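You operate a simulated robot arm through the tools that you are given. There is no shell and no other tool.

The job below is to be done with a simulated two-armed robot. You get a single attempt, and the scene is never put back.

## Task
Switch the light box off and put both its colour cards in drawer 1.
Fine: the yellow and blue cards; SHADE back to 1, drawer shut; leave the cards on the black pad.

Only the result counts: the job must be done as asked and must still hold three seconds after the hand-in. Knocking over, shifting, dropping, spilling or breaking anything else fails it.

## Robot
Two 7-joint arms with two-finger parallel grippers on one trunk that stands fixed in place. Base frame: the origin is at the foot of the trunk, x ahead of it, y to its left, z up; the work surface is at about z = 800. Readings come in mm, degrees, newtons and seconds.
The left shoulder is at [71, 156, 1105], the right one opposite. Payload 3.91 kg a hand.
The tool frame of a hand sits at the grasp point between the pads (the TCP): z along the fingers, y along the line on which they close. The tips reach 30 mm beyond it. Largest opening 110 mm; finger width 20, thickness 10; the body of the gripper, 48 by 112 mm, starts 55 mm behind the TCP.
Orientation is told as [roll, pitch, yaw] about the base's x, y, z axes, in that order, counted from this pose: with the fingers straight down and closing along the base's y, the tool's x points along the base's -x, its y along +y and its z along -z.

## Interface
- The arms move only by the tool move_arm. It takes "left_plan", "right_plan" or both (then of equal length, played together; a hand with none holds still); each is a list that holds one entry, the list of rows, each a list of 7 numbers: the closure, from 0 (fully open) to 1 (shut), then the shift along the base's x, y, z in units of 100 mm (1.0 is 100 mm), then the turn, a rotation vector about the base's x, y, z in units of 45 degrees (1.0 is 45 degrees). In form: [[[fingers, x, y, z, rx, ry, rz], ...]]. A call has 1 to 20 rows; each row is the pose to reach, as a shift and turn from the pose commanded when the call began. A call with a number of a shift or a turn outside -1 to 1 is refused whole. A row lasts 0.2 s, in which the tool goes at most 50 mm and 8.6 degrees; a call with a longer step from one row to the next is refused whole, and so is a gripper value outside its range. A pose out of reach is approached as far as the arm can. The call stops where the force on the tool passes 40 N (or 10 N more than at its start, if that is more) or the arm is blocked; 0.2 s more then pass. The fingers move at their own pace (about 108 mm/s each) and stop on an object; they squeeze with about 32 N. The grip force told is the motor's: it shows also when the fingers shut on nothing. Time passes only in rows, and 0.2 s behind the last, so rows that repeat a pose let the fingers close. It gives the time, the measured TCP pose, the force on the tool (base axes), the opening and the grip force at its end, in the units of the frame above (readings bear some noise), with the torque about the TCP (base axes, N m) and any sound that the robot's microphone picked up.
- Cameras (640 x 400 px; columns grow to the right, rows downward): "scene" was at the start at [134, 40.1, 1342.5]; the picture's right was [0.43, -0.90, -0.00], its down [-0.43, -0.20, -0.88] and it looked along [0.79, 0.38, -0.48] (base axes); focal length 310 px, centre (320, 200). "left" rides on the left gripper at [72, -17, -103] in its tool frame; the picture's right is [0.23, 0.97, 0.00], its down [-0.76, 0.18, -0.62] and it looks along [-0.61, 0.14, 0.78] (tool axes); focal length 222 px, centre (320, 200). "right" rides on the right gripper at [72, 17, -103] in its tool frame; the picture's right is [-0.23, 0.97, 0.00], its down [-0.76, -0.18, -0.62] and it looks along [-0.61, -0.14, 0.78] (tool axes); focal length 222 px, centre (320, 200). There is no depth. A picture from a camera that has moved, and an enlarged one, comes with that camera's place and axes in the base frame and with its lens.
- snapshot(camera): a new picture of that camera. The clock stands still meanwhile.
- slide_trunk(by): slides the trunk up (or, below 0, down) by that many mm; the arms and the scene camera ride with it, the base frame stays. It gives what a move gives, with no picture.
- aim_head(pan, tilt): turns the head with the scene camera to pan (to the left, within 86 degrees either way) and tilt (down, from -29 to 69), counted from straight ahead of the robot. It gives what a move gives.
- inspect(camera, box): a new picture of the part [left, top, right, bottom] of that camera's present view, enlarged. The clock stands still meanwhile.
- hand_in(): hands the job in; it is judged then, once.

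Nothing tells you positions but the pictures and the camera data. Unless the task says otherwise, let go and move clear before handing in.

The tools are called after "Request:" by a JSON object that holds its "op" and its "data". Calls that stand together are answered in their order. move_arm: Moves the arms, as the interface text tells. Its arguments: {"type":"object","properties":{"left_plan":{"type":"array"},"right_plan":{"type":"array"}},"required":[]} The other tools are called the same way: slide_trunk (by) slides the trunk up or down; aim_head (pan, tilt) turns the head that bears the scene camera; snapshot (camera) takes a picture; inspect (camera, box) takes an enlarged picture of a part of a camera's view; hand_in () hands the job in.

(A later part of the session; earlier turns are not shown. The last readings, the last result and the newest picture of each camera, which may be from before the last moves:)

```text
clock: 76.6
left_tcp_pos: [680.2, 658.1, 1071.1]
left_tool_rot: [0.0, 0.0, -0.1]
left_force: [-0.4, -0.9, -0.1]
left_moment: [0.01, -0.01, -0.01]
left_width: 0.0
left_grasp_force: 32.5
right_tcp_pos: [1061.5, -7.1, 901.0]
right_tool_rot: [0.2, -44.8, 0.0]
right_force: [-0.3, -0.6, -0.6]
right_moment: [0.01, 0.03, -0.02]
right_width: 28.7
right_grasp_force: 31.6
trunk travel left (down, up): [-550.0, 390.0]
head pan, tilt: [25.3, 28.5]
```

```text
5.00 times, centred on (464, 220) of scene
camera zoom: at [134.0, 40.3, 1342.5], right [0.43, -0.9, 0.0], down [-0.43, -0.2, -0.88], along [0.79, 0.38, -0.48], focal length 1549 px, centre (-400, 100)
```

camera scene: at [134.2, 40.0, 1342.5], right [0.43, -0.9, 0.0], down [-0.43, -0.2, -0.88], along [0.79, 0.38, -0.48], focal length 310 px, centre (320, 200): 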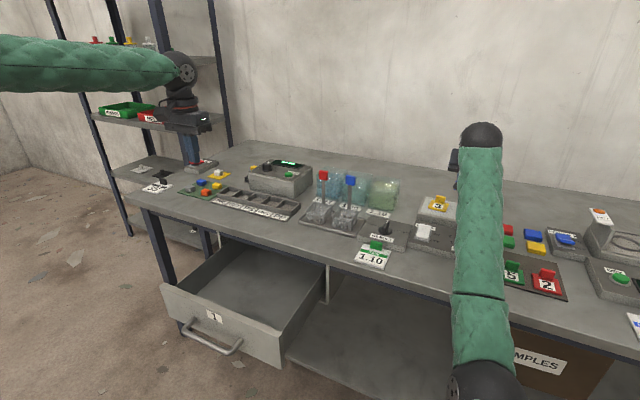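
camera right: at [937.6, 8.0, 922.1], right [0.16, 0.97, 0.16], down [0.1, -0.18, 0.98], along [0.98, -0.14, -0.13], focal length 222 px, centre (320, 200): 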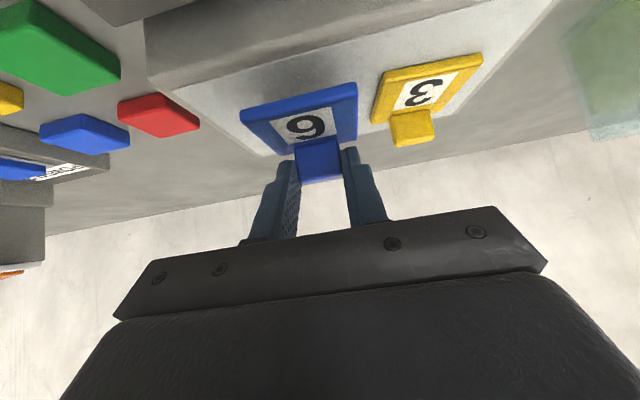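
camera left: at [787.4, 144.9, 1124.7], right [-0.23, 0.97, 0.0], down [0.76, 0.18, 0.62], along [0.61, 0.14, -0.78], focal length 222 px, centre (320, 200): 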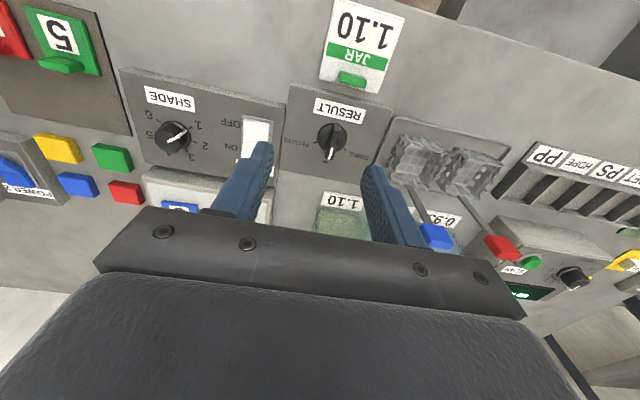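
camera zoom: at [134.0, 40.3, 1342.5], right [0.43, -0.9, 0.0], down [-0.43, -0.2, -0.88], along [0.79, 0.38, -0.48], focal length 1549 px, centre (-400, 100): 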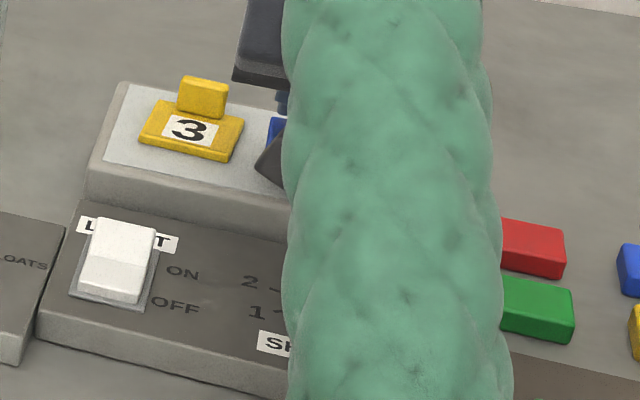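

Request:
{"op": "move_arm", "data": {"right_plan": [[[1, 0, 0, -0.05, 0, 0, 0], [1, 0, 0, -0.1, 0, 0, 0], [1, 0, 0, -0.14, 0, 0, 0], [1, 0, 0, -0.165, 0, 0, 0], [1, 0, 0, -0.18, 0, 0, 0]]]}}

Request:
{"op": "snapshot", "data": {"camera": "right"}}

```text
clock: 77.8
left_tcp_pos: [682.0, 658.9, 1071.7]
left_tool_rot: [0.1, 0.0, 0.0]
left_force: [-0.3, 0.4, 0.6]
left_moment: [0.04, 0.01, 0.05]
left_width: 0.0
left_grasp_force: 32.3
right_tcp_pos: [1063.8, -7.5, 884.1]
right_tool_rot: [0.2, -44.8, 0.0]
right_force: [-0.6, 0.4, -0.1]
right_moment: [0.04, 0.0, -0.01]
right_width: 28.8
right_grasp_force: 31.9
trunk travel left (down, up): [-550.0, 390.0]
head pan, tilt: [25.3, 28.5]
```

```text
taken
camera right: at [938.1, 8.3, 904.8], right [0.16, 0.97, 0.16], down [0.1, -0.18, 0.98], along [0.98, -0.14, -0.13], focal length 222 px, centre (320, 200)
```

right: 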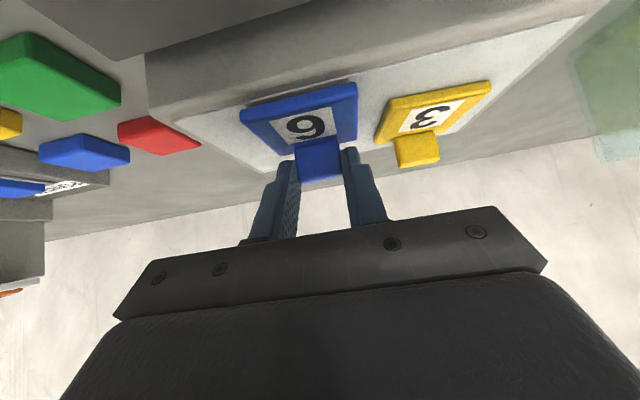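

Request:
{"op": "move_arm", "data": {"right_plan": [[[1, 0, 0, -0.015, 0, 0, 0], [1, 0, 0, -0.03, 0, 0, 0]]]}}

```text
clock: 78.4
left_tcp_pos: [680.4, 658.2, 1071.9]
left_tool_rot: [0.0, 0.0, 0.0]
left_force: [-0.3, -0.2, -0.4]
left_moment: [-0.01, 0.01, -0.02]
left_width: 0.0
left_grasp_force: 31.5
right_tcp_pos: [1064.5, -7.4, 881.1]
right_tool_rot: [0.4, -44.8, 0.0]
right_force: [0.2, -0.6, -0.7]
right_moment: [-0.02, -0.01, -0.03]
right_width: 28.6
right_grasp_force: 32.3
trunk travel left (down, up): [-550.0, 390.0]
head pan, tilt: [25.3, 28.5]
```

Request:
{"op": "move_arm", "data": {"right_plan": [[[1, 0, 0, -0.01, 0, 0, 0], [1, 0, 0, -0.02, 0, 0, 0]]]}}

Request:
{"op": "inspect", "data": {"camera": "right", "box": [224, 60, 448, 200]}}

```text
clock: 79.0
left_tcp_pos: [680.2, 658.8, 1072.2]
left_tool_rot: [0.1, 0.0, 0.0]
left_force: [0.6, 0.5, 0.5]
left_moment: [-0.02, -0.03, 0.04]
left_width: 0.0
left_grasp_force: 32.0
right_tcp_pos: [1061.5, -7.1, 881.1]
right_tool_rot: [0.3, -44.9, -0.1]
right_force: [-0.2, 0.3, 4.3]
right_moment: [-0.12, -0.07, -0.01]
right_width: 28.6
right_grasp_force: 32.5
trunk travel left (down, up): [-550.0, 390.0]
head pan, tilt: [25.3, 28.5]
```

```text
2.86 times, centred on (336, 130) of right
camera zoom: at [938.1, 7.6, 900.9], right [0.16, 0.97, 0.16], down [0.1, -0.18, 0.98], along [0.98, -0.14, -0.13], focal length 635 px, centre (274, 400)
```

zoom: 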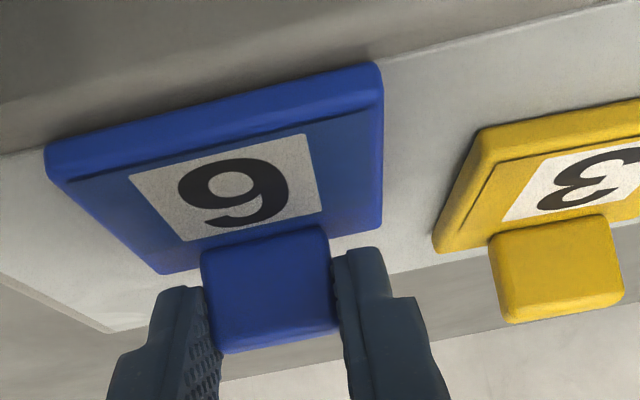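

The card rests on the box (Fz≈4 N). Releasing and backing out along the finger direction.

Request:
{"op": "move_arm", "data": {"right_plan": [[[0.6, 0, 0, 0, 0, 0, 0], [0.5, 0, 0, 0, 0, 0, 0], [0.5, 0, 0, 0, 0, 0, 0], [0.5, -0.1, 0, 0.12, 0, 0, 0], [0.5, -0.3, 0, 0.32, 0, 0, 0], [0.5, -0.5, 0, 0.55, 0, 0, 0], [0.5, -0.7, 0, 0.8, 0, 0, 0], [0.5, -0.8, 0, 1.0, 0, 0, 0]]]}}

Request:
{"op": "snapshot", "data": {"camera": "right"}}

```text
clock: 80.8
left_tcp_pos: [680.7, 658.9, 1073.5]
left_tool_rot: [0.1, 0.0, 0.0]
left_force: [-0.7, -0.2, 0.2]
left_moment: [0.02, -0.03, -0.01]
left_width: 0.0
left_grasp_force: 31.6
right_tcp_pos: [981.3, -7.2, 979.3]
right_tool_rot: [0.5, -44.8, 0.0]
right_force: [0.6, -0.1, 0.2]
right_moment: [-0.03, 0.0, 0.02]
right_width: 55.1
right_grasp_force: 0.1
trunk travel left (down, up): [-550.0, 390.0]
head pan, tilt: [25.3, 28.5]
```

```text
taken
camera right: at [856.8, 8.2, 1000.8], right [0.16, 0.97, 0.16], down [0.1, -0.18, 0.98], along [0.98, -0.14, -0.13], focal length 222 px, centre (320, 200)
```

right: 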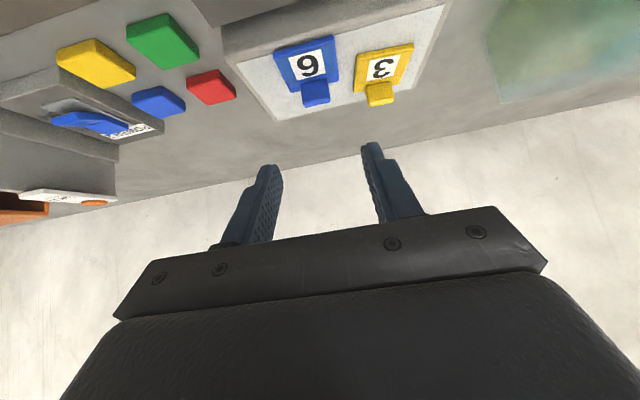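

Blue is on the box next to yellow. Now the right hand clears to the right, back to vertical, while the left arm starts to stretch out along a wide arc.

Request:
{"op": "move_arm", "data": {"right_plan": [[[0.5, -0.1, -0.1, 0.15, 0, 0.16, 0], [0.5, -0.25, -0.3, 0.3, 0, 0.33, 0], [0.5, -0.4, -0.5, 0.45, 0, 0.5, 0], [0.5, -0.55, -0.7, 0.6, 0, 0.67, 0], [0.5, -0.7, -0.85, 0.7, 0, 0.84, 0], [0.5, -0.85, -1.0, 0.8, 0, 1.0, 0]]]}}

Request:
{"op": "move_arm", "data": {"right_plan": [[[0.5, -0.25, -0.25, 0, 0, 0, 0], [0.5, -0.5, -0.5, 0, 0, 0, 0], [0.5, -0.75, -0.75, 0, 0, 0, 0], [0.5, -1.0, -1.0, 0, 0, 0, 0]]]}}

Request:
{"op": "move_arm", "data": {"right_plan": [[[0.5, -0.1, -0.25, 0, 0, 0, 0], [0.5, -0.2, -0.5, 0, 0, 0, 0], [0.5, -0.3, -0.75, 0, 0, 0, 0], [0.5, -0.4, -1.0, 0, 0, 0, 0]]]}}

Request:
{"op": "move_arm", "data": {"left_plan": [[[1, 0.2, 0, -0.15, 0, 0, 0], [0.8, 0.4, 0, -0.3, 0, 0, 0], [0.6, 0.6, 0, -0.45, 0, 0, 0], [0.5, 0.8, 0, -0.6, 0, 0, 0]]]}}

Request:
{"op": "snapshot", "data": {"camera": "scene"}}

```text
clock: 82.2
left_tcp_pos: [680.3, 660.9, 1071.6]
left_tool_rot: [-0.1, 0.0, 0.1]
left_force: [0.0, 0.5, -0.5]
left_moment: [-0.02, -0.03, -0.02]
left_width: 0.1
left_grasp_force: 32.8
right_tcp_pos: [1024.7, -129.3, 1019.6]
right_tool_rot: [0.4, 0.4, 0.3]
right_force: [0.3, 0.1, -0.2]
right_moment: [-0.02, 0.01, -0.03]
right_width: 55.1
right_grasp_force: 0.1
right hand out of reach, approached as far as the arm can: row 4, 5, 6
trunk travel left (down, up): [-550.0, 390.0]
head pan, tilt: [25.3, 28.5]
```

```text
clock: 83.2
left_tcp_pos: [680.0, 658.3, 1072.0]
left_tool_rot: [0.1, 0.0, 0.1]
left_force: [0.6, 0.7, 0.3]
left_moment: [0.03, 0.01, 0.0]
left_width: 0.0
left_grasp_force: 31.9
right_tcp_pos: [981.1, -253.6, 1004.6]
right_tool_rot: [0.3, 0.3, 0.0]
right_force: [-0.3, -0.4, 0.2]
right_moment: [0.01, 0.0, 0.03]
right_width: 54.8
right_grasp_force: 0.0
right hand out of reach, approached as far as the arm can: row 1, 2, 3, 4
trunk travel left (down, up): [-550.0, 390.0]
head pan, tilt: [25.3, 28.5]
```

```text
clock: 84.2
left_tcp_pos: [681.1, 658.7, 1072.8]
left_tool_rot: [0.0, -0.1, 0.1]
left_force: [1.1, -0.5, 0.1]
left_moment: [-0.03, 0.02, -0.01]
left_width: 0.1
left_grasp_force: 32.3
right_tcp_pos: [941.9, -352.8, 1002.5]
right_tool_rot: [0.3, 0.2, 0.0]
right_force: [-0.6, 0.1, 0.8]
right_moment: [-0.03, 0.01, 0.02]
right_width: 55.1
right_grasp_force: 0.1
trunk travel left (down, up): [-550.0, 390.0]
head pan, tilt: [25.3, 28.5]
```

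```text
clock: 85.2
left_tcp_pos: [761.6, 659.2, 1011.0]
left_tool_rot: [-0.1, 0.1, -0.1]
left_force: [0.6, 0.8, 0.1]
left_moment: [0.01, -0.01, -0.02]
left_width: 54.8
left_grasp_force: 0.1
right_tcp_pos: [942.8, -352.1, 1000.9]
right_tool_rot: [0.3, 0.4, 0.0]
right_force: [0.9, 0.4, 0.9]
right_moment: [0.02, 0.01, -0.01]
right_width: 55.1
right_grasp_force: 0.0
trunk travel left (down, up): [-550.0, 390.0]
head pan, tilt: [25.3, 28.5]
```

```text
taken
camera scene: at [134.9, 40.2, 1342.4], right [0.43, -0.9, 0.0], down [-0.43, -0.2, -0.88], along [0.79, 0.38, -0.48], focal length 310 px, centre (320, 200)
```

scene: 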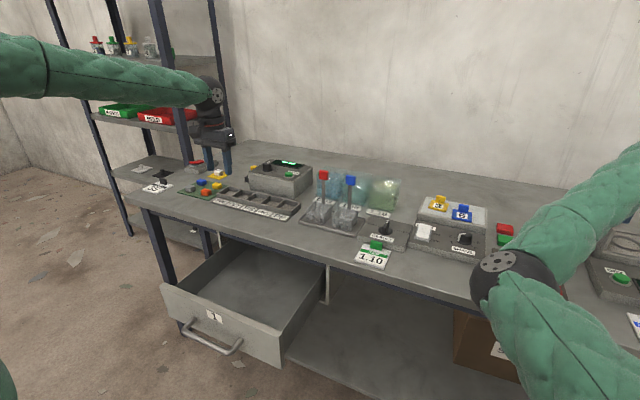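

The left arm is stretching out as wanted. I'll move the right hand further to the right so its elbow clears the middle, and sweep the left hand along a wide arc.

Request:
{"op": "move_arm", "data": {"right_plan": [[[0.5, -0.1, -0.25, 0.05, 0, 0, 0], [0.5, -0.2, -0.5, 0.1, 0, 0, 0], [0.5, -0.35, -0.75, 0.1, 0, 0, 0], [0.5, -0.5, -1.0, 0.1, 0, 0, 0]]], "left_plan": [[[0.5, 0.2, -0.25, 0, 0, 0, 0], [0.5, 0.4, -0.5, 0, 0, 0, 0], [0.5, 0.65, -0.75, 0, 0, 0, 0], [0.5, 0.85, -1.0, 0, 0, 0, 0]]]}}

Request:
{"op": "snapshot", "data": {"camera": "scene"}}

```text
clock: 86.2
left_tcp_pos: [847.1, 557.9, 1012.4]
left_tool_rot: [0.0, 0.0, 0.1]
left_force: [-0.3, -0.2, -0.7]
left_moment: [0.03, 0.02, 0.02]
left_width: 54.9
left_grasp_force: 0.0
right_tcp_pos: [894.4, -454.8, 1008.4]
right_tool_rot: [0.4, 0.4, 0.1]
right_force: [0.6, -1.0, -0.9]
right_moment: [-0.02, -0.01, -0.02]
right_width: 55.1
right_grasp_force: 0.0
trunk travel left (down, up): [-550.0, 390.0]
head pan, tilt: [25.3, 28.5]
```

```text
taken
camera scene: at [134.4, 39.4, 1342.5], right [0.43, -0.9, 0.0], down [-0.43, -0.2, -0.88], along [0.79, 0.38, -0.48], focal length 310 px, centre (320, 200)
```

scene: 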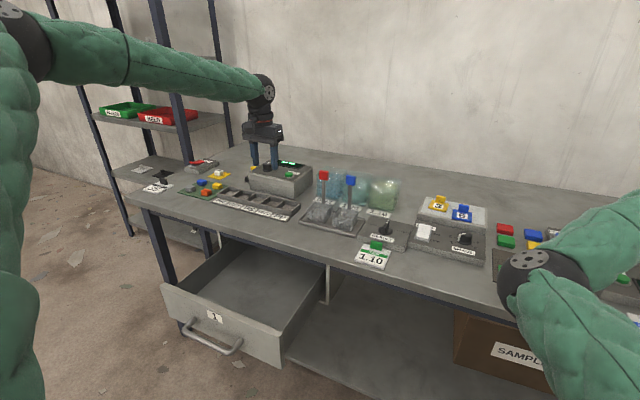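

Request:
{"op": "move_arm", "data": {"right_plan": [[[0.5, -0.15, -0.2, 0, 0, 0, 0], [0.5, -0.3, -0.4, 0, 0, 0, 0], [0.5, -0.45, -0.6, 0, 0, 0, 0], [0.5, -0.6, -0.6, 0, 0, 0, 0]]], "left_plan": [[[0.5, 0.15, -0.25, 0, 0, 0, 0], [0.5, 0.3, -0.5, 0, 0, 0, 0], [0.5, 0.45, -0.75, 0, 0, 0, 0], [0.5, 0.55, -1.0, 0, 0, 0, 0]]]}}

Request:
{"op": "move_arm", "data": {"left_plan": [[[0.5, 0.1, -0.25, 0, 0, 0, 0], [0.5, 0.2, -0.5, 0, 0, 0, 0], [0.5, 0.3, -0.75, 0, 0, 0, 0], [0.5, 0.35, -1.0, 0, 0, 0, 0]]]}}

Request:
{"op": "snapshot", "data": {"camera": "scene"}}

```text
clock: 87.2
left_tcp_pos: [900.0, 459.6, 1014.2]
left_tool_rot: [0.0, 0.0, 0.1]
left_force: [-0.2, 0.0, 0.1]
left_moment: [-0.02, -0.01, 0.0]
left_width: 55.0
left_grasp_force: 0.0
right_tcp_pos: [834.2, -513.3, 1009.3]
right_tool_rot: [0.3, 0.1, 0.0]
right_force: [0.2, -1.1, -0.4]
right_moment: [0.02, -0.03, 0.01]
right_width: 55.2
right_grasp_force: 0.1
trunk travel left (down, up): [-550.0, 390.0]
head pan, tilt: [25.3, 28.5]
```

```text
clock: 88.2
left_tcp_pos: [936.1, 359.6, 1014.5]
left_tool_rot: [0.0, 0.1, 0.1]
left_force: [0.0, -0.4, 0.5]
left_moment: [-0.03, -0.01, 0.03]
left_width: 54.8
left_grasp_force: 0.1
right_tcp_pos: [833.4, -514.5, 1008.5]
right_tool_rot: [0.4, 0.3, 0.0]
right_force: [0.1, 0.3, -0.4]
right_moment: [0.0, -0.04, 0.01]
right_width: 55.1
right_grasp_force: 0.0
trunk travel left (down, up): [-550.0, 390.0]
head pan, tilt: [25.3, 28.5]
```

```text
taken
camera scene: at [134.4, 39.4, 1342.5], right [0.43, -0.9, 0.0], down [-0.43, -0.2, -0.88], along [0.79, 0.38, -0.48], focal length 310 px, centre (320, 200)
```

scene: 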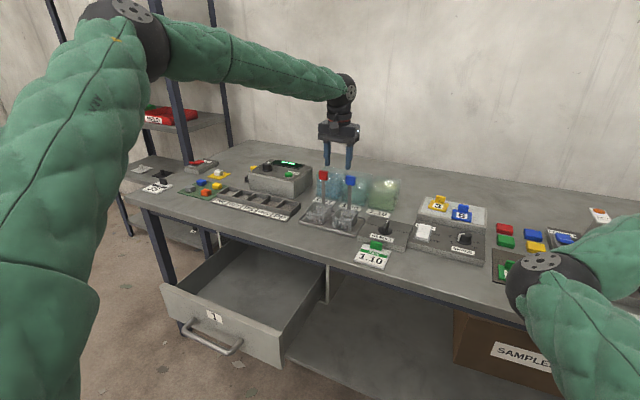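

Still fine. Continuing the sweep toward the light box.

Request:
{"op": "move_arm", "data": {"left_plan": [[[0.5, 0.08, -0.25, 0, 0, 0, 0], [0.5, 0.15, -0.5, 0, 0, 0, 0], [0.5, 0.2, -0.75, 0, 0, 0, 0], [0.5, 0.2, -1.0, 0, 0, 0, 0]]]}}

Request:
{"op": "move_arm", "data": {"left_plan": [[[0.5, 0.05, -0.25, 0, 0, 0, 0], [0.5, 0.05, -0.5, 0, 0, 0, 0], [0.5, 0.05, -0.75, 0, 0, 0, 0], [0.5, 0.05, -1.0, 0, 0, 0, 0]]]}}

Request:
{"op": "snapshot", "data": {"camera": "scene"}}

```text
clock: 89.2
left_tcp_pos: [939.3, 268.8, 1016.1]
left_tool_rot: [0.0, 0.0, 0.2]
left_force: [0.0, 0.2, 0.2]
left_moment: [0.04, 0.04, 0.02]
left_width: 54.8
left_grasp_force: 0.0
left hand out of reach, approached as far as the arm can: row 3, 4
right_tcp_pos: [834.4, -514.2, 1009.9]
right_tool_rot: [0.5, 0.2, 0.0]
right_force: [-0.8, -0.3, 0.6]
right_moment: [-0.03, 0.0, 0.02]
right_width: 55.1
right_grasp_force: 0.1
trunk travel left (down, up): [-550.0, 390.0]
head pan, tilt: [25.3, 28.5]
```

```text
clock: 90.2
left_tcp_pos: [897.3, 203.9, 1020.9]
left_tool_rot: [-0.1, 0.0, 0.1]
left_force: [0.1, -1.2, -0.7]
left_moment: [0.0, 0.0, 0.01]
left_width: 55.1
left_grasp_force: 0.1
left hand out of reach, approached as far as the arm can: row 1, 2, 3, 4
right_tcp_pos: [833.7, -515.5, 1010.1]
right_tool_rot: [0.4, 0.2, 0.0]
right_force: [0.0, 0.2, -0.5]
right_moment: [-0.01, -0.01, 0.0]
right_width: 54.8
right_grasp_force: 0.0
trunk travel left (down, up): [-550.0, 390.0]
head pan, tilt: [25.3, 28.5]
```

```text
taken
camera scene: at [134.0, 39.7, 1342.5], right [0.43, -0.9, 0.0], down [-0.43, -0.2, -0.88], along [0.79, 0.38, -0.48], focal length 310 px, centre (320, 200)
```

scene: 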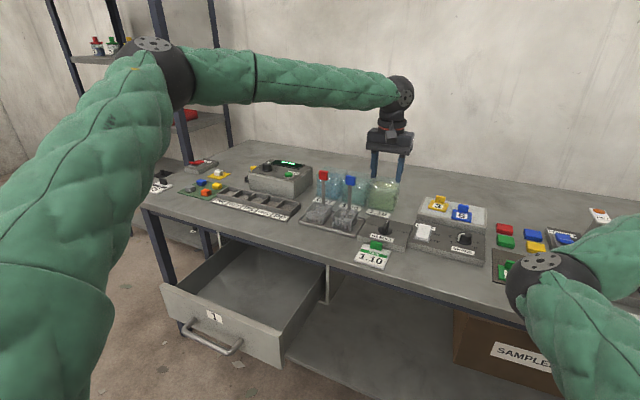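

The left arm again stops near y≈200 with the elbow up. I'll test whether a different wrist yaw frees it, since the limit may be a wrist/forearm roll joint.

Request:
{"op": "move_arm", "data": {"left_plan": [[[0.5, 0, 0, 0, 0, 0, -0.16], [0.5, 0, 0, 0, 0, 0, -0.33], [0.5, 0, 0, 0, 0, 0, -0.5], [0.5, 0, 0, 0, 0, 0, -0.67], [0.5, 0, 0, 0, 0, 0, -0.84], [0.5, 0, -0.2, 0, 0, 0, -1.0], [0.5, 0, -0.5, 0, 0, 0, -1.0], [0.5, 0, -0.7, 0, 0, 0, -1.0]]]}}

Request:
{"op": "snapshot", "data": {"camera": "scene"}}

```text
clock: 92.0
left_tcp_pos: [866.2, 167.3, 1026.4]
left_tool_rot: [0.0, -0.1, -45.0]
left_force: [-0.1, 0.4, -0.4]
left_moment: [-0.02, 0.01, 0.02]
left_width: 55.2
left_grasp_force: 0.0
left hand out of reach, approached as far as the arm can: row 6, 7, 8
right_tcp_pos: [834.7, -513.1, 1010.2]
right_tool_rot: [0.3, 0.2, 0.1]
right_force: [-0.4, -0.7, 0.3]
right_moment: [0.02, -0.01, -0.01]
right_width: 55.1
right_grasp_force: 0.2
trunk travel left (down, up): [-550.0, 390.0]
head pan, tilt: [25.3, 28.5]
```

```text
taken
camera scene: at [134.1, 39.9, 1342.5], right [0.43, -0.9, 0.0], down [-0.43, -0.2, -0.88], along [0.79, 0.38, -0.48], focal length 310 px, centre (320, 200)
```

scene: 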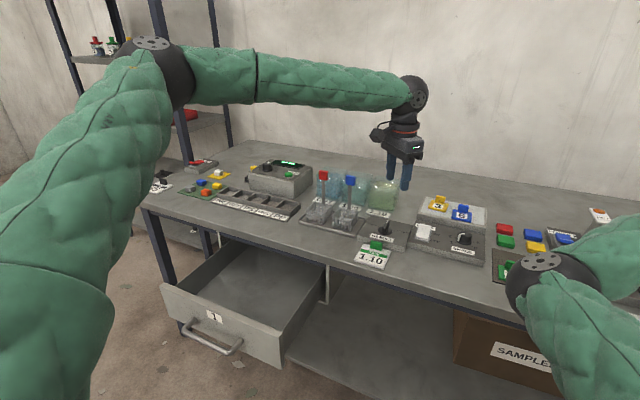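

The elbow position itself is the limit (shoulder joints), so yaw doesn't help. I'll restore the elbow: go back left, stretch the arm out straight, roll the hand about the arm axis there (this drags the elbow down/out), then bend in and roll back.

Request:
{"op": "move_arm", "data": {"left_plan": [[[0.5, 0.1, 0.2, 0, 0, 0, 0.16], [0.5, 0.2, 0.4, 0, 0, 0, 0.33], [0.5, 0.3, 0.6, 0, 0, 0, 0.5], [0.5, 0.4, 0.8, 0, 0, 0, 0.67], [0.5, 0.45, 0.9, 0, 0, 0, 0.84], [0.5, 0.5, 1.0, 0, 0, 0, 1.0]]]}}

Request:
{"op": "move_arm", "data": {"left_plan": [[[0.5, -0.05, 0.25, 0, 0, 0, 0], [0.5, -0.1, 0.5, 0, 0, 0, 0], [0.5, -0.15, 0.75, 0, 0, 0, 0], [0.5, -0.2, 1.0, 0, 0, 0, 0]]]}}

Request:
{"op": "move_arm", "data": {"left_plan": [[[0.5, -0.05, 0.25, 0, 0, 0, 0], [0.5, -0.1, 0.5, 0, 0, 0, 0], [0.5, -0.15, 0.75, 0, 0, 0, 0], [0.5, -0.2, 1.0, 0, 0, 0, 0]]]}}

Request:
{"op": "move_arm", "data": {"left_plan": [[[0.5, 0.2, 0.1, 0, 0, 0, 0], [0.5, 0.4, 0.2, 0, 0, 0, 0], [0.5, 0.6, 0.3, 0, 0, 0, 0], [0.5, 0.8, 0.4, 0, 0, 0, 0]]]}}

Request:
{"op": "snapshot", "data": {"camera": "scene"}}

```text
clock: 93.4
left_tcp_pos: [920.5, 268.4, 1028.2]
left_tool_rot: [0.0, 0.1, 0.1]
left_force: [-0.6, -0.3, -0.2]
left_moment: [0.0, 0.01, 0.0]
left_width: 54.9
left_grasp_force: 0.1
right_tcp_pos: [834.8, -514.5, 1009.8]
right_tool_rot: [0.3, 0.2, 0.0]
right_force: [-0.3, 0.4, 0.5]
right_moment: [0.0, 0.0, 0.02]
right_width: 55.2
right_grasp_force: 0.1
trunk travel left (down, up): [-550.0, 390.0]
head pan, tilt: [25.3, 28.5]
```

```text
clock: 94.4
left_tcp_pos: [899.3, 364.9, 1027.4]
left_tool_rot: [0.0, 0.0, 0.0]
left_force: [-0.6, 0.1, 0.6]
left_moment: [0.01, -0.03, -0.02]
left_width: 55.0
left_grasp_force: 0.0
right_tcp_pos: [834.7, -514.3, 1009.5]
right_tool_rot: [0.3, 0.2, 0.0]
right_force: [-0.4, 0.5, 0.7]
right_moment: [-0.03, 0.03, 0.0]
right_width: 55.0
right_grasp_force: 0.1
trunk travel left (down, up): [-550.0, 390.0]
head pan, tilt: [25.3, 28.5]
```

```text
clock: 95.4
left_tcp_pos: [878.3, 467.2, 1028.6]
left_tool_rot: [0.0, 0.0, 0.0]
left_force: [-0.7, 0.6, 0.4]
left_moment: [-0.01, 0.02, 0.04]
left_width: 55.1
left_grasp_force: 0.0
right_tcp_pos: [833.7, -514.2, 1010.2]
right_tool_rot: [0.3, 0.1, 0.0]
right_force: [0.5, 0.2, 0.1]
right_moment: [-0.02, -0.02, 0.01]
right_width: 55.1
right_grasp_force: 0.1
trunk travel left (down, up): [-550.0, 390.0]
head pan, tilt: [25.3, 28.5]
```

```text
clock: 96.4
left_tcp_pos: [958.5, 507.6, 1028.3]
left_tool_rot: [-0.1, 0.1, 0.0]
left_force: [-0.4, 0.4, -0.2]
left_moment: [-0.01, 0.04, 0.0]
left_width: 54.8
left_grasp_force: 0.1
right_tcp_pos: [834.9, -514.2, 1008.7]
right_tool_rot: [0.3, 0.3, 0.0]
right_force: [-0.1, 0.4, 0.8]
right_moment: [0.0, 0.01, 0.0]
right_width: 55.1
right_grasp_force: 0.1
trunk travel left (down, up): [-550.0, 390.0]
head pan, tilt: [25.3, 28.5]
```

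```text
taken
camera scene: at [135.1, 40.0, 1342.4], right [0.43, -0.9, 0.0], down [-0.43, -0.2, -0.88], along [0.79, 0.38, -0.48], focal length 310 px, centre (320, 200)
```

scene: 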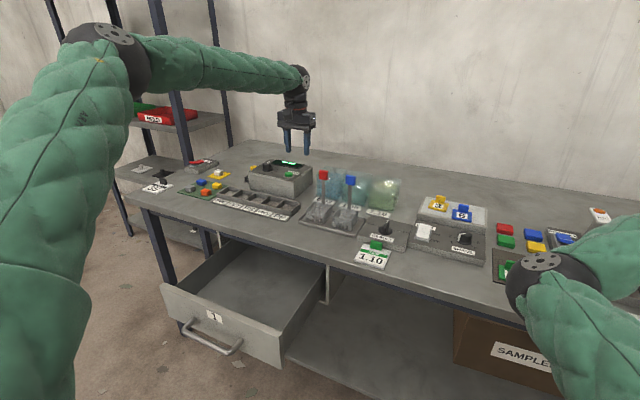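

The arm reaches further than I assumed. I'll stretch it out more until straight, then try the roll.

Request:
{"op": "move_arm", "data": {"left_plan": [[[0.5, 0.2, 0.08, 0, 0, 0, 0], [0.5, 0.4, 0.16, 0, 0, 0, 0], [0.5, 0.6, 0.24, 0, 0, 0, 0], [0.5, 0.8, 0.32, 0, 0, 0, 0]]]}}

Request:
{"op": "snapshot", "data": {"camera": "scene"}}

```text
clock: 97.4
left_tcp_pos: [1006.7, 539.9, 1030.4]
left_tool_rot: [-0.1, -0.1, 0.0]
left_force: [-0.2, -0.3, 0.9]
left_moment: [-0.03, -0.01, 0.0]
left_width: 55.3
left_grasp_force: 0.2
left hand out of reach, approached as far as the arm can: row 3, 4
right_tcp_pos: [834.5, -514.3, 1009.6]
right_tool_rot: [0.3, 0.2, 0.0]
right_force: [0.2, 0.6, -0.3]
right_moment: [0.01, -0.05, 0.0]
right_width: 55.1
right_grasp_force: 0.1
trunk travel left (down, up): [-550.0, 390.0]
head pan, tilt: [25.3, 28.5]
```

```text
taken
camera scene: at [134.3, 40.1, 1342.5], right [0.43, -0.9, 0.0], down [-0.43, -0.2, -0.88], along [0.79, 0.38, -0.48], focal length 310 px, centre (320, 200)
```

scene: 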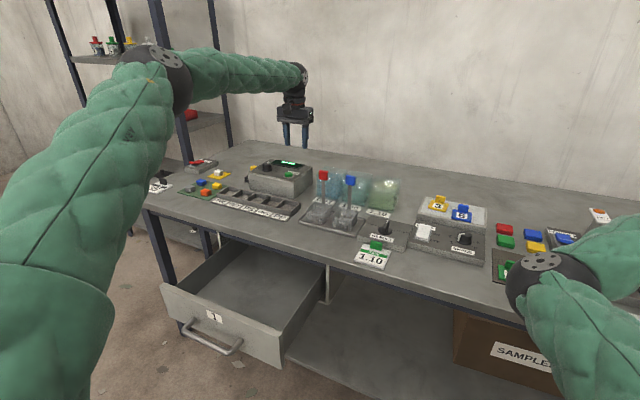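

The elbow is sitting high because of the way the hand came up from the drawer. I'll undo that by running the loop in reverse: in at height, down close to the body, then out low (above the open drawer) and up again.

Request:
{"op": "move_arm", "data": {"left_plan": [[[0.8, -0.25, 0.0, 0, 0, 0, 0], [1, -0.5, 0.0, 0, 0, 0, 0], [1, -0.75, 0.0, 0, 0, 0, 0], [1, -1.0, 0.0, 0, 0, 0, 0]]]}}

Request:
{"op": "move_arm", "data": {"left_plan": [[[1, -0.25, 0.0, 0, 0, 0, 0], [1, -0.5, 0.0, 0, 0, 0, 0], [1, -0.75, 0.0, 0, 0, 0, 0], [1, -1.0, 0.0, 0, 0, 0, 0]]]}}

Request:
{"op": "move_arm", "data": {"left_plan": [[[1, -0.15, 0.0, 0, 0, -0.16, 0], [1, -0.3, 0.0, 0, 0, -0.33, 0], [1, -0.45, 0.0, 0, 0, -0.5, 0], [1, -0.6, 0.0, 0, 0, -0.67, 0], [1, -0.75, 0.0, 0, 0, -0.84, 0], [1, -0.9, 0.0, 0, 0, -1.0, 0]]]}}

Request:
{"op": "snapshot", "data": {"camera": "scene"}}

```text
clock: 98.4
left_tcp_pos: [905.9, 539.6, 1033.6]
left_tool_rot: [0.0, -0.1, 0.0]
left_force: [0.1, -0.4, 0.4]
left_moment: [-0.01, -0.02, 0.02]
left_width: 0.0
left_grasp_force: 31.7
right_tcp_pos: [832.9, -515.4, 1010.7]
right_tool_rot: [0.3, 0.2, 0.0]
right_force: [-0.8, 0.6, -0.2]
right_moment: [0.0, -0.01, 0.02]
right_width: 54.7
right_grasp_force: 0.0
trunk travel left (down, up): [-550.0, 390.0]
head pan, tilt: [25.3, 28.5]
```

```text
clock: 99.4
left_tcp_pos: [807.2, 538.9, 1033.4]
left_tool_rot: [-0.1, 0.0, 0.0]
left_force: [-0.4, 0.3, 0.1]
left_moment: [0.03, -0.02, 0.01]
left_width: 0.2
left_grasp_force: 32.0
right_tcp_pos: [833.1, -514.7, 1010.1]
right_tool_rot: [0.3, 0.2, 0.1]
right_force: [-0.3, 0.5, 0.1]
right_moment: [0.04, 0.0, 0.04]
right_width: 55.2
right_grasp_force: 0.0
trunk travel left (down, up): [-550.0, 390.0]
head pan, tilt: [25.3, 28.5]
```

```text
clock: 100.8
left_tcp_pos: [716.7, 537.4, 1032.7]
left_tool_rot: [-0.1, -45.1, 0.1]
left_force: [-0.1, 0.4, 0.1]
left_moment: [0.01, 0.03, 0.0]
left_width: 0.1
left_grasp_force: 32.1
right_tcp_pos: [833.3, -513.2, 1011.0]
right_tool_rot: [0.3, 0.2, 0.1]
right_force: [-0.1, 0.6, 0.2]
right_moment: [0.0, -0.05, 0.01]
right_width: 55.0
right_grasp_force: 0.0
trunk travel left (down, up): [-550.0, 390.0]
head pan, tilt: [25.3, 28.5]
```

```text
taken
camera scene: at [133.3, 41.2, 1342.7], right [0.43, -0.9, 0.0], down [-0.43, -0.2, -0.88], along [0.8, 0.37, -0.48], focal length 310 px, centre (320, 200)
```

scene: 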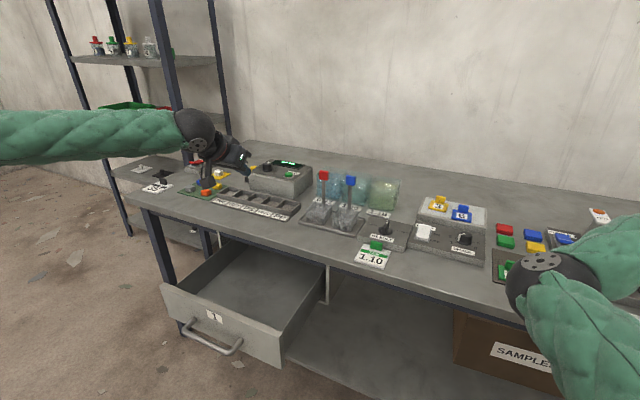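

The elbow has already dropped compared with before. Continuing the reverse loop: in, down, out, up.

Request:
{"op": "move_arm", "data": {"left_plan": [[[1, -0.25, 0.0, 0, 0, 0, 0], [1, -0.5, 0.0, 0, 0, 0, 0], [1, -0.75, 0.0, 0, 0, 0, 0], [1, -1.0, 0.0, 0, 0, 0, 0]]]}}

Request:
{"op": "move_arm", "data": {"left_plan": [[[1, -0.25, 0.0, 0, 0, 0, 0], [1, -0.5, 0.0, 0, 0, 0, 0], [1, -0.75, 0.0, 0, 0, 0, 0], [1, -1.0, 0.0, 0, 0, 0, 0]]]}}

Request:
{"op": "snapshot", "data": {"camera": "scene"}}

```text
clock: 101.8
left_tcp_pos: [619.2, 538.0, 1031.5]
left_tool_rot: [-0.1, -45.0, 0.0]
left_force: [-0.1, 0.5, -0.2]
left_moment: [-0.03, 0.0, 0.02]
left_width: 0.2
left_grasp_force: 32.2
right_tcp_pos: [833.5, -515.4, 1010.8]
right_tool_rot: [0.4, 0.1, 0.0]
right_force: [0.9, 0.3, -0.8]
right_moment: [0.0, 0.0, 0.0]
right_width: 54.9
right_grasp_force: 0.0
trunk travel left (down, up): [-550.0, 390.0]
head pan, tilt: [25.3, 28.5]
```

```text
clock: 102.8
left_tcp_pos: [517.3, 538.2, 1029.9]
left_tool_rot: [-0.1, -44.9, 0.1]
left_force: [-0.4, 0.5, 0.3]
left_moment: [0.0, -0.03, -0.01]
left_width: 0.1
left_grasp_force: 32.3
right_tcp_pos: [834.4, -514.4, 1010.1]
right_tool_rot: [0.3, 0.1, 0.0]
right_force: [-0.1, 0.7, 0.9]
right_moment: [0.01, 0.0, -0.01]
right_width: 54.8
right_grasp_force: 0.0
trunk travel left (down, up): [-550.0, 390.0]
head pan, tilt: [25.3, 28.5]
```

```text
taken
camera scene: at [133.6, 40.0, 1342.6], right [0.43, -0.9, 0.0], down [-0.43, -0.2, -0.88], along [0.8, 0.38, -0.48], focal length 310 px, centre (320, 200)
```

scene: 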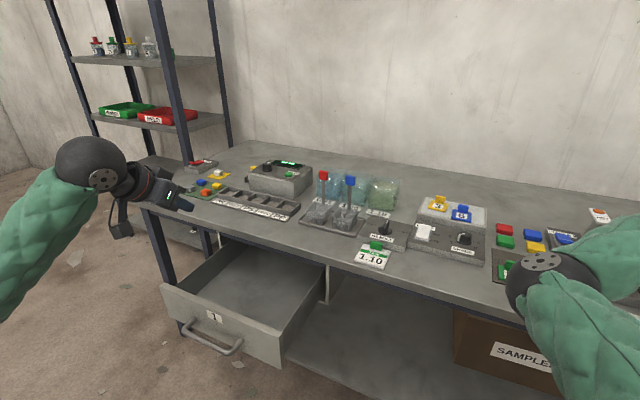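

Request:
{"op": "move_arm", "data": {"left_plan": [[[1, 0, 0.0, -0.3, 0, 0, 0], [1, 0, 0.0, -0.6, 0, 0, 0], [1, 0, 0.0, -0.9, 0, 0, 0], [1, 0, 0.0, -1.0, 0, 0, 0]]]}}

Request:
{"op": "move_arm", "data": {"left_plan": [[[1, 0, 0.0, -0.3, 0, 0, 0], [1, 0, 0.0, -0.6, 0, 0, 0], [1, 0, 0.0, -0.9, 0, 0, 0], [1, 0, 0.0, -1.0, 0, 0, 0]]]}}

Request:
{"op": "move_arm", "data": {"left_plan": [[[1, 0.25, 0.0, -0.1, 0, 0, 0], [1, 0.5, 0.0, -0.2, 0, 0, 0], [1, 0.75, 0.0, -0.2, 0, 0, 0], [1, 1.0, 0.0, -0.2, 0, 0, 0]]]}}

Request:
{"op": "snapshot", "data": {"camera": "scene"}}

```text
clock: 103.8
left_tcp_pos: [515.6, 538.3, 931.4]
left_tool_rot: [0.0, -45.0, 0.0]
left_force: [-0.4, -0.2, -0.4]
left_moment: [-0.02, -0.02, -0.02]
left_width: 0.0
left_grasp_force: 32.2
right_tcp_pos: [833.8, -515.0, 1009.2]
right_tool_rot: [0.4, 0.2, 0.0]
right_force: [0.4, -0.2, -0.1]
right_moment: [0.02, 0.02, -0.03]
right_width: 54.8
right_grasp_force: 0.0
trunk travel left (down, up): [-550.0, 390.0]
head pan, tilt: [25.3, 28.5]
```

```text
clock: 104.8
left_tcp_pos: [515.6, 539.0, 833.5]
left_tool_rot: [0.1, -45.0, 0.1]
left_force: [-0.1, -0.3, 0.3]
left_moment: [0.01, 0.02, -0.02]
left_width: 0.0
left_grasp_force: 31.8
right_tcp_pos: [833.7, -514.0, 1009.5]
right_tool_rot: [0.4, 0.2, 0.0]
right_force: [0.0, -0.3, -1.2]
right_moment: [-0.02, 0.0, -0.02]
right_width: 55.1
right_grasp_force: 0.1
trunk travel left (down, up): [-550.0, 390.0]
head pan, tilt: [25.3, 28.5]
```

```text
clock: 105.8
left_tcp_pos: [615.7, 538.1, 812.2]
left_tool_rot: [0.0, -44.9, 0.2]
left_force: [0.9, -0.6, 0.2]
left_moment: [-0.01, 0.01, -0.03]
left_width: 0.1
left_grasp_force: 31.8
right_tcp_pos: [833.6, -513.0, 1010.4]
right_tool_rot: [0.2, 0.2, 0.1]
right_force: [0.4, -0.3, 0.3]
right_moment: [0.0, 0.03, 0.0]
right_width: 55.2
right_grasp_force: 0.0
trunk travel left (down, up): [-550.0, 390.0]
head pan, tilt: [25.3, 28.5]
```

```text
taken
camera scene: at [134.2, 40.1, 1342.5], right [0.43, -0.9, 0.0], down [-0.43, -0.2, -0.88], along [0.79, 0.38, -0.48], focal length 310 px, centre (320, 200)
```

scene: 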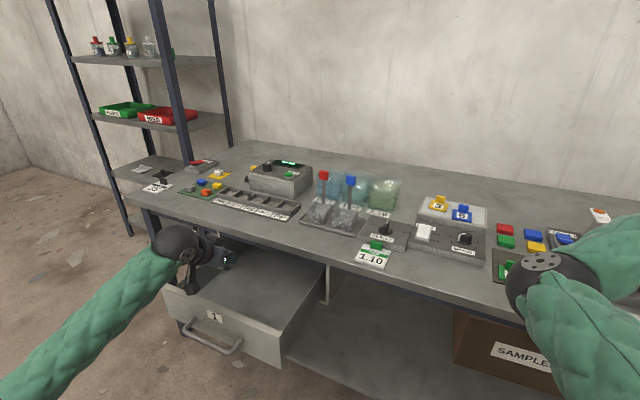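

The elbow is now low and out. Raising the hand and heading for the cards again at vertical tool.

Request:
{"op": "move_arm", "data": {"left_plan": [[[1, 0.15, 0.0, 0.35, 0, 0, 0], [1, 0.3, 0.0, 0.7, 0, 0, 0], [1, 0.4, 0.0, 1.0, 0, 0, 0]]]}}

Request:
{"op": "move_arm", "data": {"left_plan": [[[0.8, 0.1, 0.0, 0.3, 0, 0.16, 0], [0.6, 0.2, 0.0, 0.6, 0, 0.33, 0], [0.5, 0.3, -0.05, 0.8, 0, 0.5, 0], [0.5, 0.4, -0.1, 1.0, 0, 0.67, 0], [0.5, 0.5, -0.15, 1.0, 0, 0.84, 0], [0.5, 0.5, -0.2, 1.0, 0, 1.0, 0]]]}}

Request:
{"op": "snapshot", "data": {"camera": "scene"}}

```text
clock: 106.6
left_tcp_pos: [656.6, 539.4, 909.4]
left_tool_rot: [0.0, -44.9, 0.1]
left_force: [0.3, -0.1, 0.3]
left_moment: [0.0, 0.02, -0.01]
left_width: 0.1
left_grasp_force: 31.5
right_tcp_pos: [833.6, -514.3, 1010.7]
right_tool_rot: [0.4, 0.2, 0.0]
right_force: [-0.1, 0.4, 0.5]
right_moment: [0.03, 0.02, 0.0]
right_width: 55.2
right_grasp_force: 0.0
trunk travel left (down, up): [-550.0, 390.0]
head pan, tilt: [25.3, 28.5]
```

```text
clock: 108.0
left_tcp_pos: [706.1, 518.5, 1011.0]
left_tool_rot: [0.2, 0.3, 0.1]
left_force: [0.7, 0.1, 0.5]
left_moment: [0.03, 0.01, 0.0]
left_width: 55.1
left_grasp_force: 0.0
right_tcp_pos: [834.4, -515.8, 1009.9]
right_tool_rot: [0.4, 0.2, 0.1]
right_force: [-0.6, -0.3, 0.2]
right_moment: [0.01, -0.03, -0.05]
right_width: 54.6
right_grasp_force: 0.0
trunk travel left (down, up): [-550.0, 390.0]
head pan, tilt: [25.3, 28.5]
```

```text
taken
camera scene: at [133.6, 39.2, 1342.6], right [0.43, -0.9, 0.0], down [-0.43, -0.2, -0.88], along [0.8, 0.38, -0.48], focal length 310 px, centre (320, 200)
```

scene: 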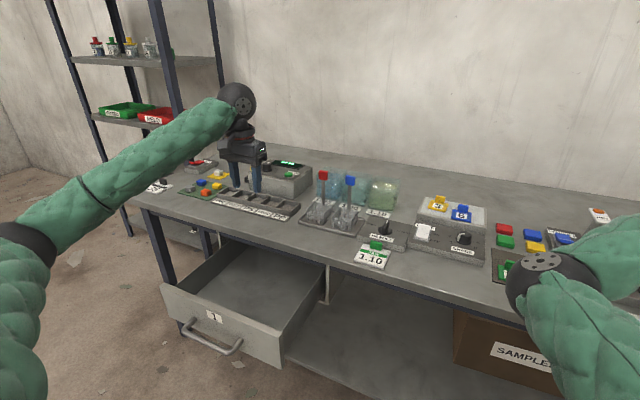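

The elbow now hangs low as wanted. Sweeping the left hand over to the cards.

Request:
{"op": "move_arm", "data": {"left_plan": [[[0.5, 0.25, -0.25, 0, 0, 0, 0], [0.5, 0.5, -0.5, 0.05, 0, 0, 0], [0.5, 0.75, -0.75, 0.1, 0, 0, 0], [0.5, 1.0, -1.0, 0.1, 0, 0, 0]]]}}

Request:
{"op": "move_arm", "data": {"left_plan": [[[0.5, 0.2, -0.25, 0, 0, 0, 0], [0.5, 0.4, -0.5, 0, 0, 0, 0], [0.5, 0.6, -0.75, 0, 0, 0, 0], [0.5, 0.75, -1.0, 0, 0, 0, 0]]]}}

Request:
{"op": "move_arm", "data": {"left_plan": [[[0.5, 0.15, -0.25, 0, 0, 0, 0], [0.5, 0.3, -0.5, 0, 0, 0, 0], [0.5, 0.45, -0.75, 0, 0, 0, 0], [0.5, 0.5, -1.0, 0, 0, 0, 0]]]}}

Request:
{"op": "move_arm", "data": {"left_plan": [[[0.5, 0.05, -0.25, 0, 0, 0, 0], [0.5, 0.1, -0.5, 0, 0, 0, 0], [0.5, 0.1, -0.75, 0, 0, 0, 0], [0.5, 0.1, -1.0, 0, 0, 0, 0]]]}}

Request:
{"op": "snapshot", "data": {"camera": "scene"}}

```text
clock: 109.0
left_tcp_pos: [808.1, 419.3, 1021.9]
left_tool_rot: [0.0, 0.1, 0.1]
left_force: [0.3, -0.9, -0.1]
left_moment: [0.0, 0.05, 0.02]
left_width: 54.9
left_grasp_force: 0.1
right_tcp_pos: [835.0, -513.8, 1006.2]
right_tool_rot: [0.4, 0.3, 0.0]
right_force: [0.0, 0.5, 0.3]
right_moment: [-0.01, 0.0, -0.03]
right_width: 55.1
right_grasp_force: 0.2
trunk travel left (down, up): [-550.0, 390.0]
head pan, tilt: [25.3, 28.5]
```

```text
clock: 110.0
left_tcp_pos: [880.7, 317.7, 1020.5]
left_tool_rot: [-0.1, 0.0, 0.0]
left_force: [0.2, -0.2, 0.1]
left_moment: [0.0, -0.02, -0.04]
left_width: 54.7
left_grasp_force: 0.1
right_tcp_pos: [834.8, -513.6, 1009.4]
right_tool_rot: [0.4, 0.3, 0.0]
right_force: [-0.1, 0.7, -0.8]
right_moment: [-0.01, 0.0, -0.03]
right_width: 54.9
right_grasp_force: 0.0
trunk travel left (down, up): [-550.0, 390.0]
head pan, tilt: [25.3, 28.5]
```

```text
clock: 111.0
left_tcp_pos: [932.6, 217.6, 1020.1]
left_tool_rot: [0.0, 0.0, 0.1]
left_force: [0.1, 0.2, -0.2]
left_moment: [-0.04, -0.01, 0.01]
left_width: 55.1
left_grasp_force: 0.1
right_tcp_pos: [834.6, -514.7, 1009.6]
right_tool_rot: [0.4, 0.1, -0.1]
right_force: [0.0, -0.3, 0.9]
right_moment: [-0.02, 0.03, 0.01]
right_width: 55.0
right_grasp_force: 0.1
trunk travel left (down, up): [-550.0, 390.0]
head pan, tilt: [25.3, 28.5]
```

```text
clock: 112.0
left_tcp_pos: [941.8, 119.2, 1020.2]
left_tool_rot: [0.1, 0.0, 0.0]
left_force: [0.1, 1.3, -0.2]
left_moment: [0.02, 0.0, 0.0]
left_width: 54.9
left_grasp_force: 0.1
right_tcp_pos: [834.6, -513.6, 1008.9]
right_tool_rot: [0.4, 0.1, 0.0]
right_force: [0.6, -1.2, 0.8]
right_moment: [0.04, 0.03, 0.0]
right_width: 55.1
right_grasp_force: 0.0
trunk travel left (down, up): [-550.0, 390.0]
head pan, tilt: [25.3, 28.5]
```

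```text
taken
camera scene: at [134.3, 39.3, 1342.5], right [0.43, -0.9, 0.0], down [-0.43, -0.2, -0.88], along [0.79, 0.38, -0.48], focal length 310 px, centre (320, 200)
```

scene: 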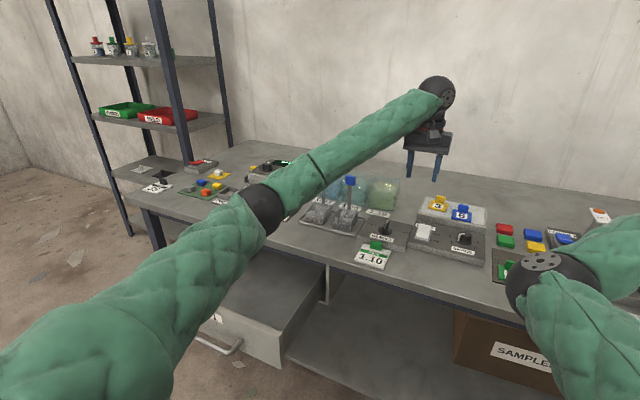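

The left arm now reaches freely. I'll tilt 25° and approach above the yellow card to measure it.

Request:
{"op": "move_arm", "data": {"left_plan": [[[0.5, 0.12, -0.1, -0.05, 0, -0.14, 0], [0.5, 0.24, -0.2, -0.1, 0, -0.28, 0], [0.5, 0.36, -0.3, -0.15, 0, -0.42, 0], [0.5, 0.5, -0.42, -0.22, 0, -0.556, 0], [0.5, 0.68, -0.55, -0.3, 0, -0.556, 0], [0.5, 0.68, -0.55, -0.3, 0, -0.556, 0]]]}}

Request:
{"op": "snapshot", "data": {"camera": "left"}}

Request:
{"op": "snapshot", "data": {"camera": "scene"}}

```text
clock: 113.4
left_tcp_pos: [1009.1, 64.6, 993.6]
left_tool_rot: [0.0, -24.9, 0.1]
left_force: [0.1, -0.3, -1.1]
left_moment: [-0.03, -0.02, 0.04]
left_width: 54.7
left_grasp_force: 0.1
right_tcp_pos: [833.3, -515.6, 1009.6]
right_tool_rot: [0.3, 0.2, 0.0]
right_force: [-0.2, -0.2, 0.0]
right_moment: [0.0, 0.03, 0.0]
right_width: 55.2
right_grasp_force: 0.1
trunk travel left (down, up): [-550.0, 390.0]
head pan, tilt: [25.3, 28.5]
```

```text
taken
camera left: at [900.1, 47.9, 1057.2], right [-0.21, 0.97, -0.1], down [0.43, 0.18, 0.89], along [0.88, 0.14, -0.45], focal length 222 px, centre (320, 200)
```

left: 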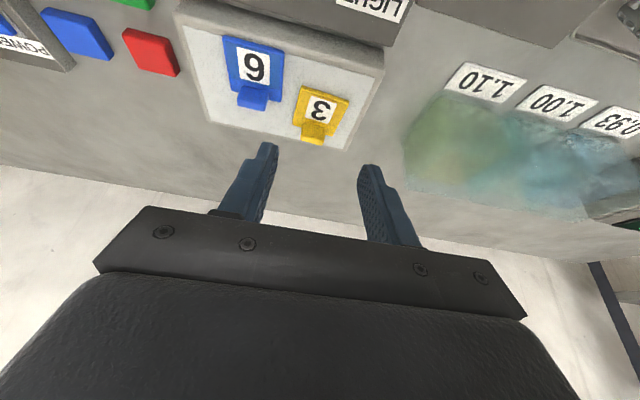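

```text
taken
camera scene: at [133.8, 40.5, 1342.6], right [0.43, -0.9, 0.0], down [-0.43, -0.2, -0.88], along [0.79, 0.38, -0.48], focal length 310 px, centre (320, 200)
```

scene: 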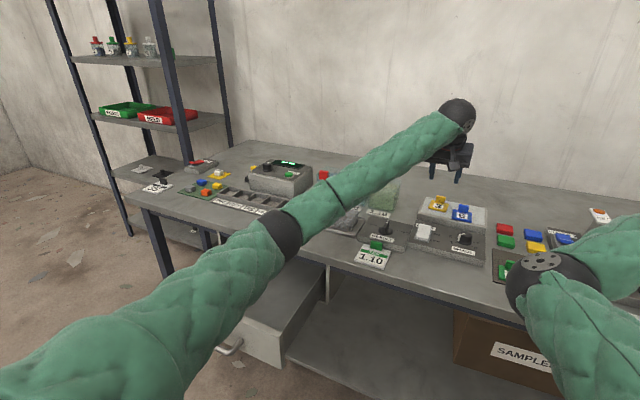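

Request:
{"op": "inspect", "data": {"camera": "left", "box": [216, 20, 376, 160]}}

Request:
{"op": "inspect", "data": {"camera": "scene", "box": [420, 185, 484, 225]}}

```text
2.86 times, centred on (296, 90) of left
camera zoom: at [900.1, 47.9, 1057.2], right [-0.21, 0.97, -0.1], down [0.43, 0.18, 0.89], along [0.88, 0.14, -0.45], focal length 635 px, centre (389, 514)
```

zoom: 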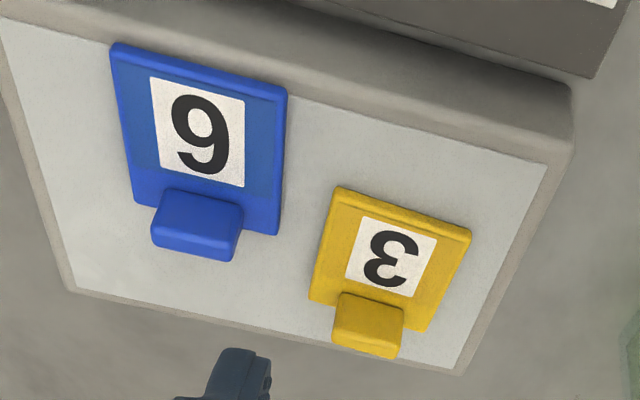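

```text
10.00 times, centred on (452, 205) of scene
camera zoom: at [133.8, 40.5, 1342.6], right [0.43, -0.9, 0.0], down [-0.43, -0.2, -0.88], along [0.79, 0.38, -0.48], focal length 3099 px, centre (-1000, 150)
```

zoom: 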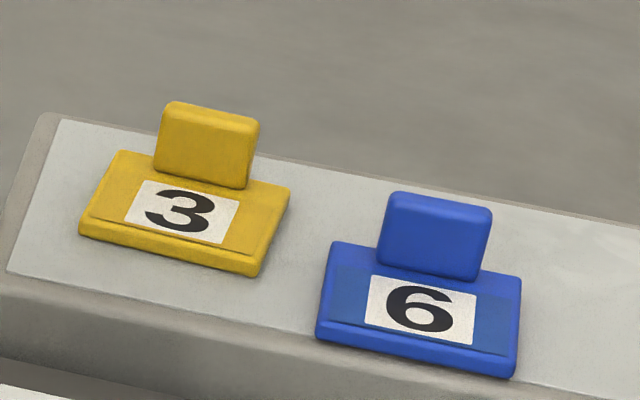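

Yellow's tab is at about (1110, 64) and the card is turned about -5°. I'll match that yaw and move to a pre-grasp point.

Request:
{"op": "move_arm", "data": {"left_plan": [[[0.5, 0.2, 0, -0.15, 0, 0, -0.04], [0.5, 0.4, -0.005, -0.3, 0, 0, -0.08], [0.5, 0.607, -0.012, -0.473, 0, 0, -0.111], [0.5, 0.607, -0.012, -0.473, 0, 0, -0.111]]]}}

Request:
{"op": "inspect", "data": {"camera": "left", "box": [224, 50, 416, 190]}}

```text
clock: 114.4
left_tcp_pos: [1071.5, 64.3, 945.8]
left_tool_rot: [0.0, -25.0, -5.1]
left_force: [-0.7, 0.2, -0.3]
left_moment: [0.03, -0.03, -0.03]
left_width: 54.9
left_grasp_force: 0.1
right_tcp_pos: [835.0, -514.0, 1010.3]
right_tool_rot: [0.4, 0.2, 0.0]
right_force: [-0.2, -0.1, -0.5]
right_moment: [0.0, -0.01, 0.02]
right_width: 54.9
right_grasp_force: 0.0
trunk travel left (down, up): [-550.0, 390.0]
head pan, tilt: [25.3, 28.5]
```

```text
2.86 times, centred on (320, 120) of left
camera zoom: at [960.0, 56.8, 1009.1], right [-0.12, 0.99, -0.1], down [0.44, 0.14, 0.89], along [0.89, 0.06, -0.45], focal length 635 px, centre (320, 429)
```

zoom: 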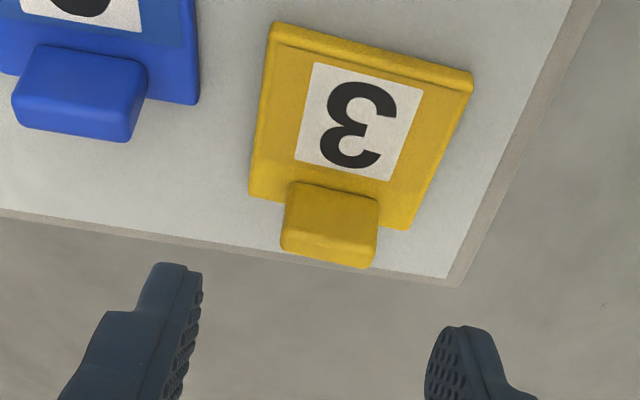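

Nearly aligned; a small lateral correction is included as I advance onto the yellow tab.

Request:
{"op": "move_arm", "data": {"left_plan": [[[0.5, 0.07, 0.03, -0.15, 0, 0, 0], [0.5, 0.14, 0.025, -0.3, 0, 0, 0], [0.5, 0.21, 0.02, -0.45, 0, 0, 0], [0.5, 0.26, 0.016, -0.55, 0, 0, 0], [0.5, 0.294, 0.014, -0.61, 0, 0, 0], [0.5, 0.294, 0.014, -0.61, 0, 0, 0]]]}}

Request:
{"op": "inspect", "data": {"camera": "left", "box": [224, 80, 416, 220]}}

```text
clock: 115.8
left_tcp_pos: [1100.5, 64.7, 883.4]
left_tool_rot: [0.0, -25.0, -4.9]
left_force: [-1.5, -0.5, 0.3]
left_moment: [0.01, 0.02, 0.0]
left_width: 55.1
left_grasp_force: 0.1
right_tcp_pos: [834.2, -514.2, 1009.0]
right_tool_rot: [0.5, 0.2, 0.0]
right_force: [-0.5, -0.2, -0.1]
right_moment: [0.0, 0.02, 0.04]
right_width: 55.4
right_grasp_force: 0.0
trunk travel left (down, up): [-550.0, 390.0]
head pan, tilt: [25.3, 28.5]
```

```text
2.86 times, centred on (320, 150) of left
camera zoom: at [990.1, 56.9, 947.5], right [-0.12, 0.99, -0.1], down [0.44, 0.14, 0.89], along [0.89, 0.06, -0.45], focal length 635 px, centre (320, 343)
```

zoom: 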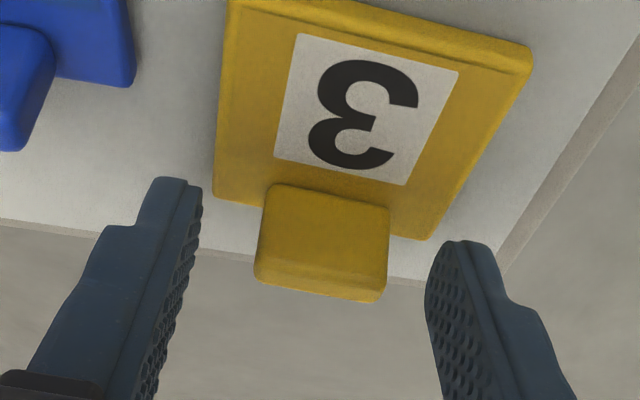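

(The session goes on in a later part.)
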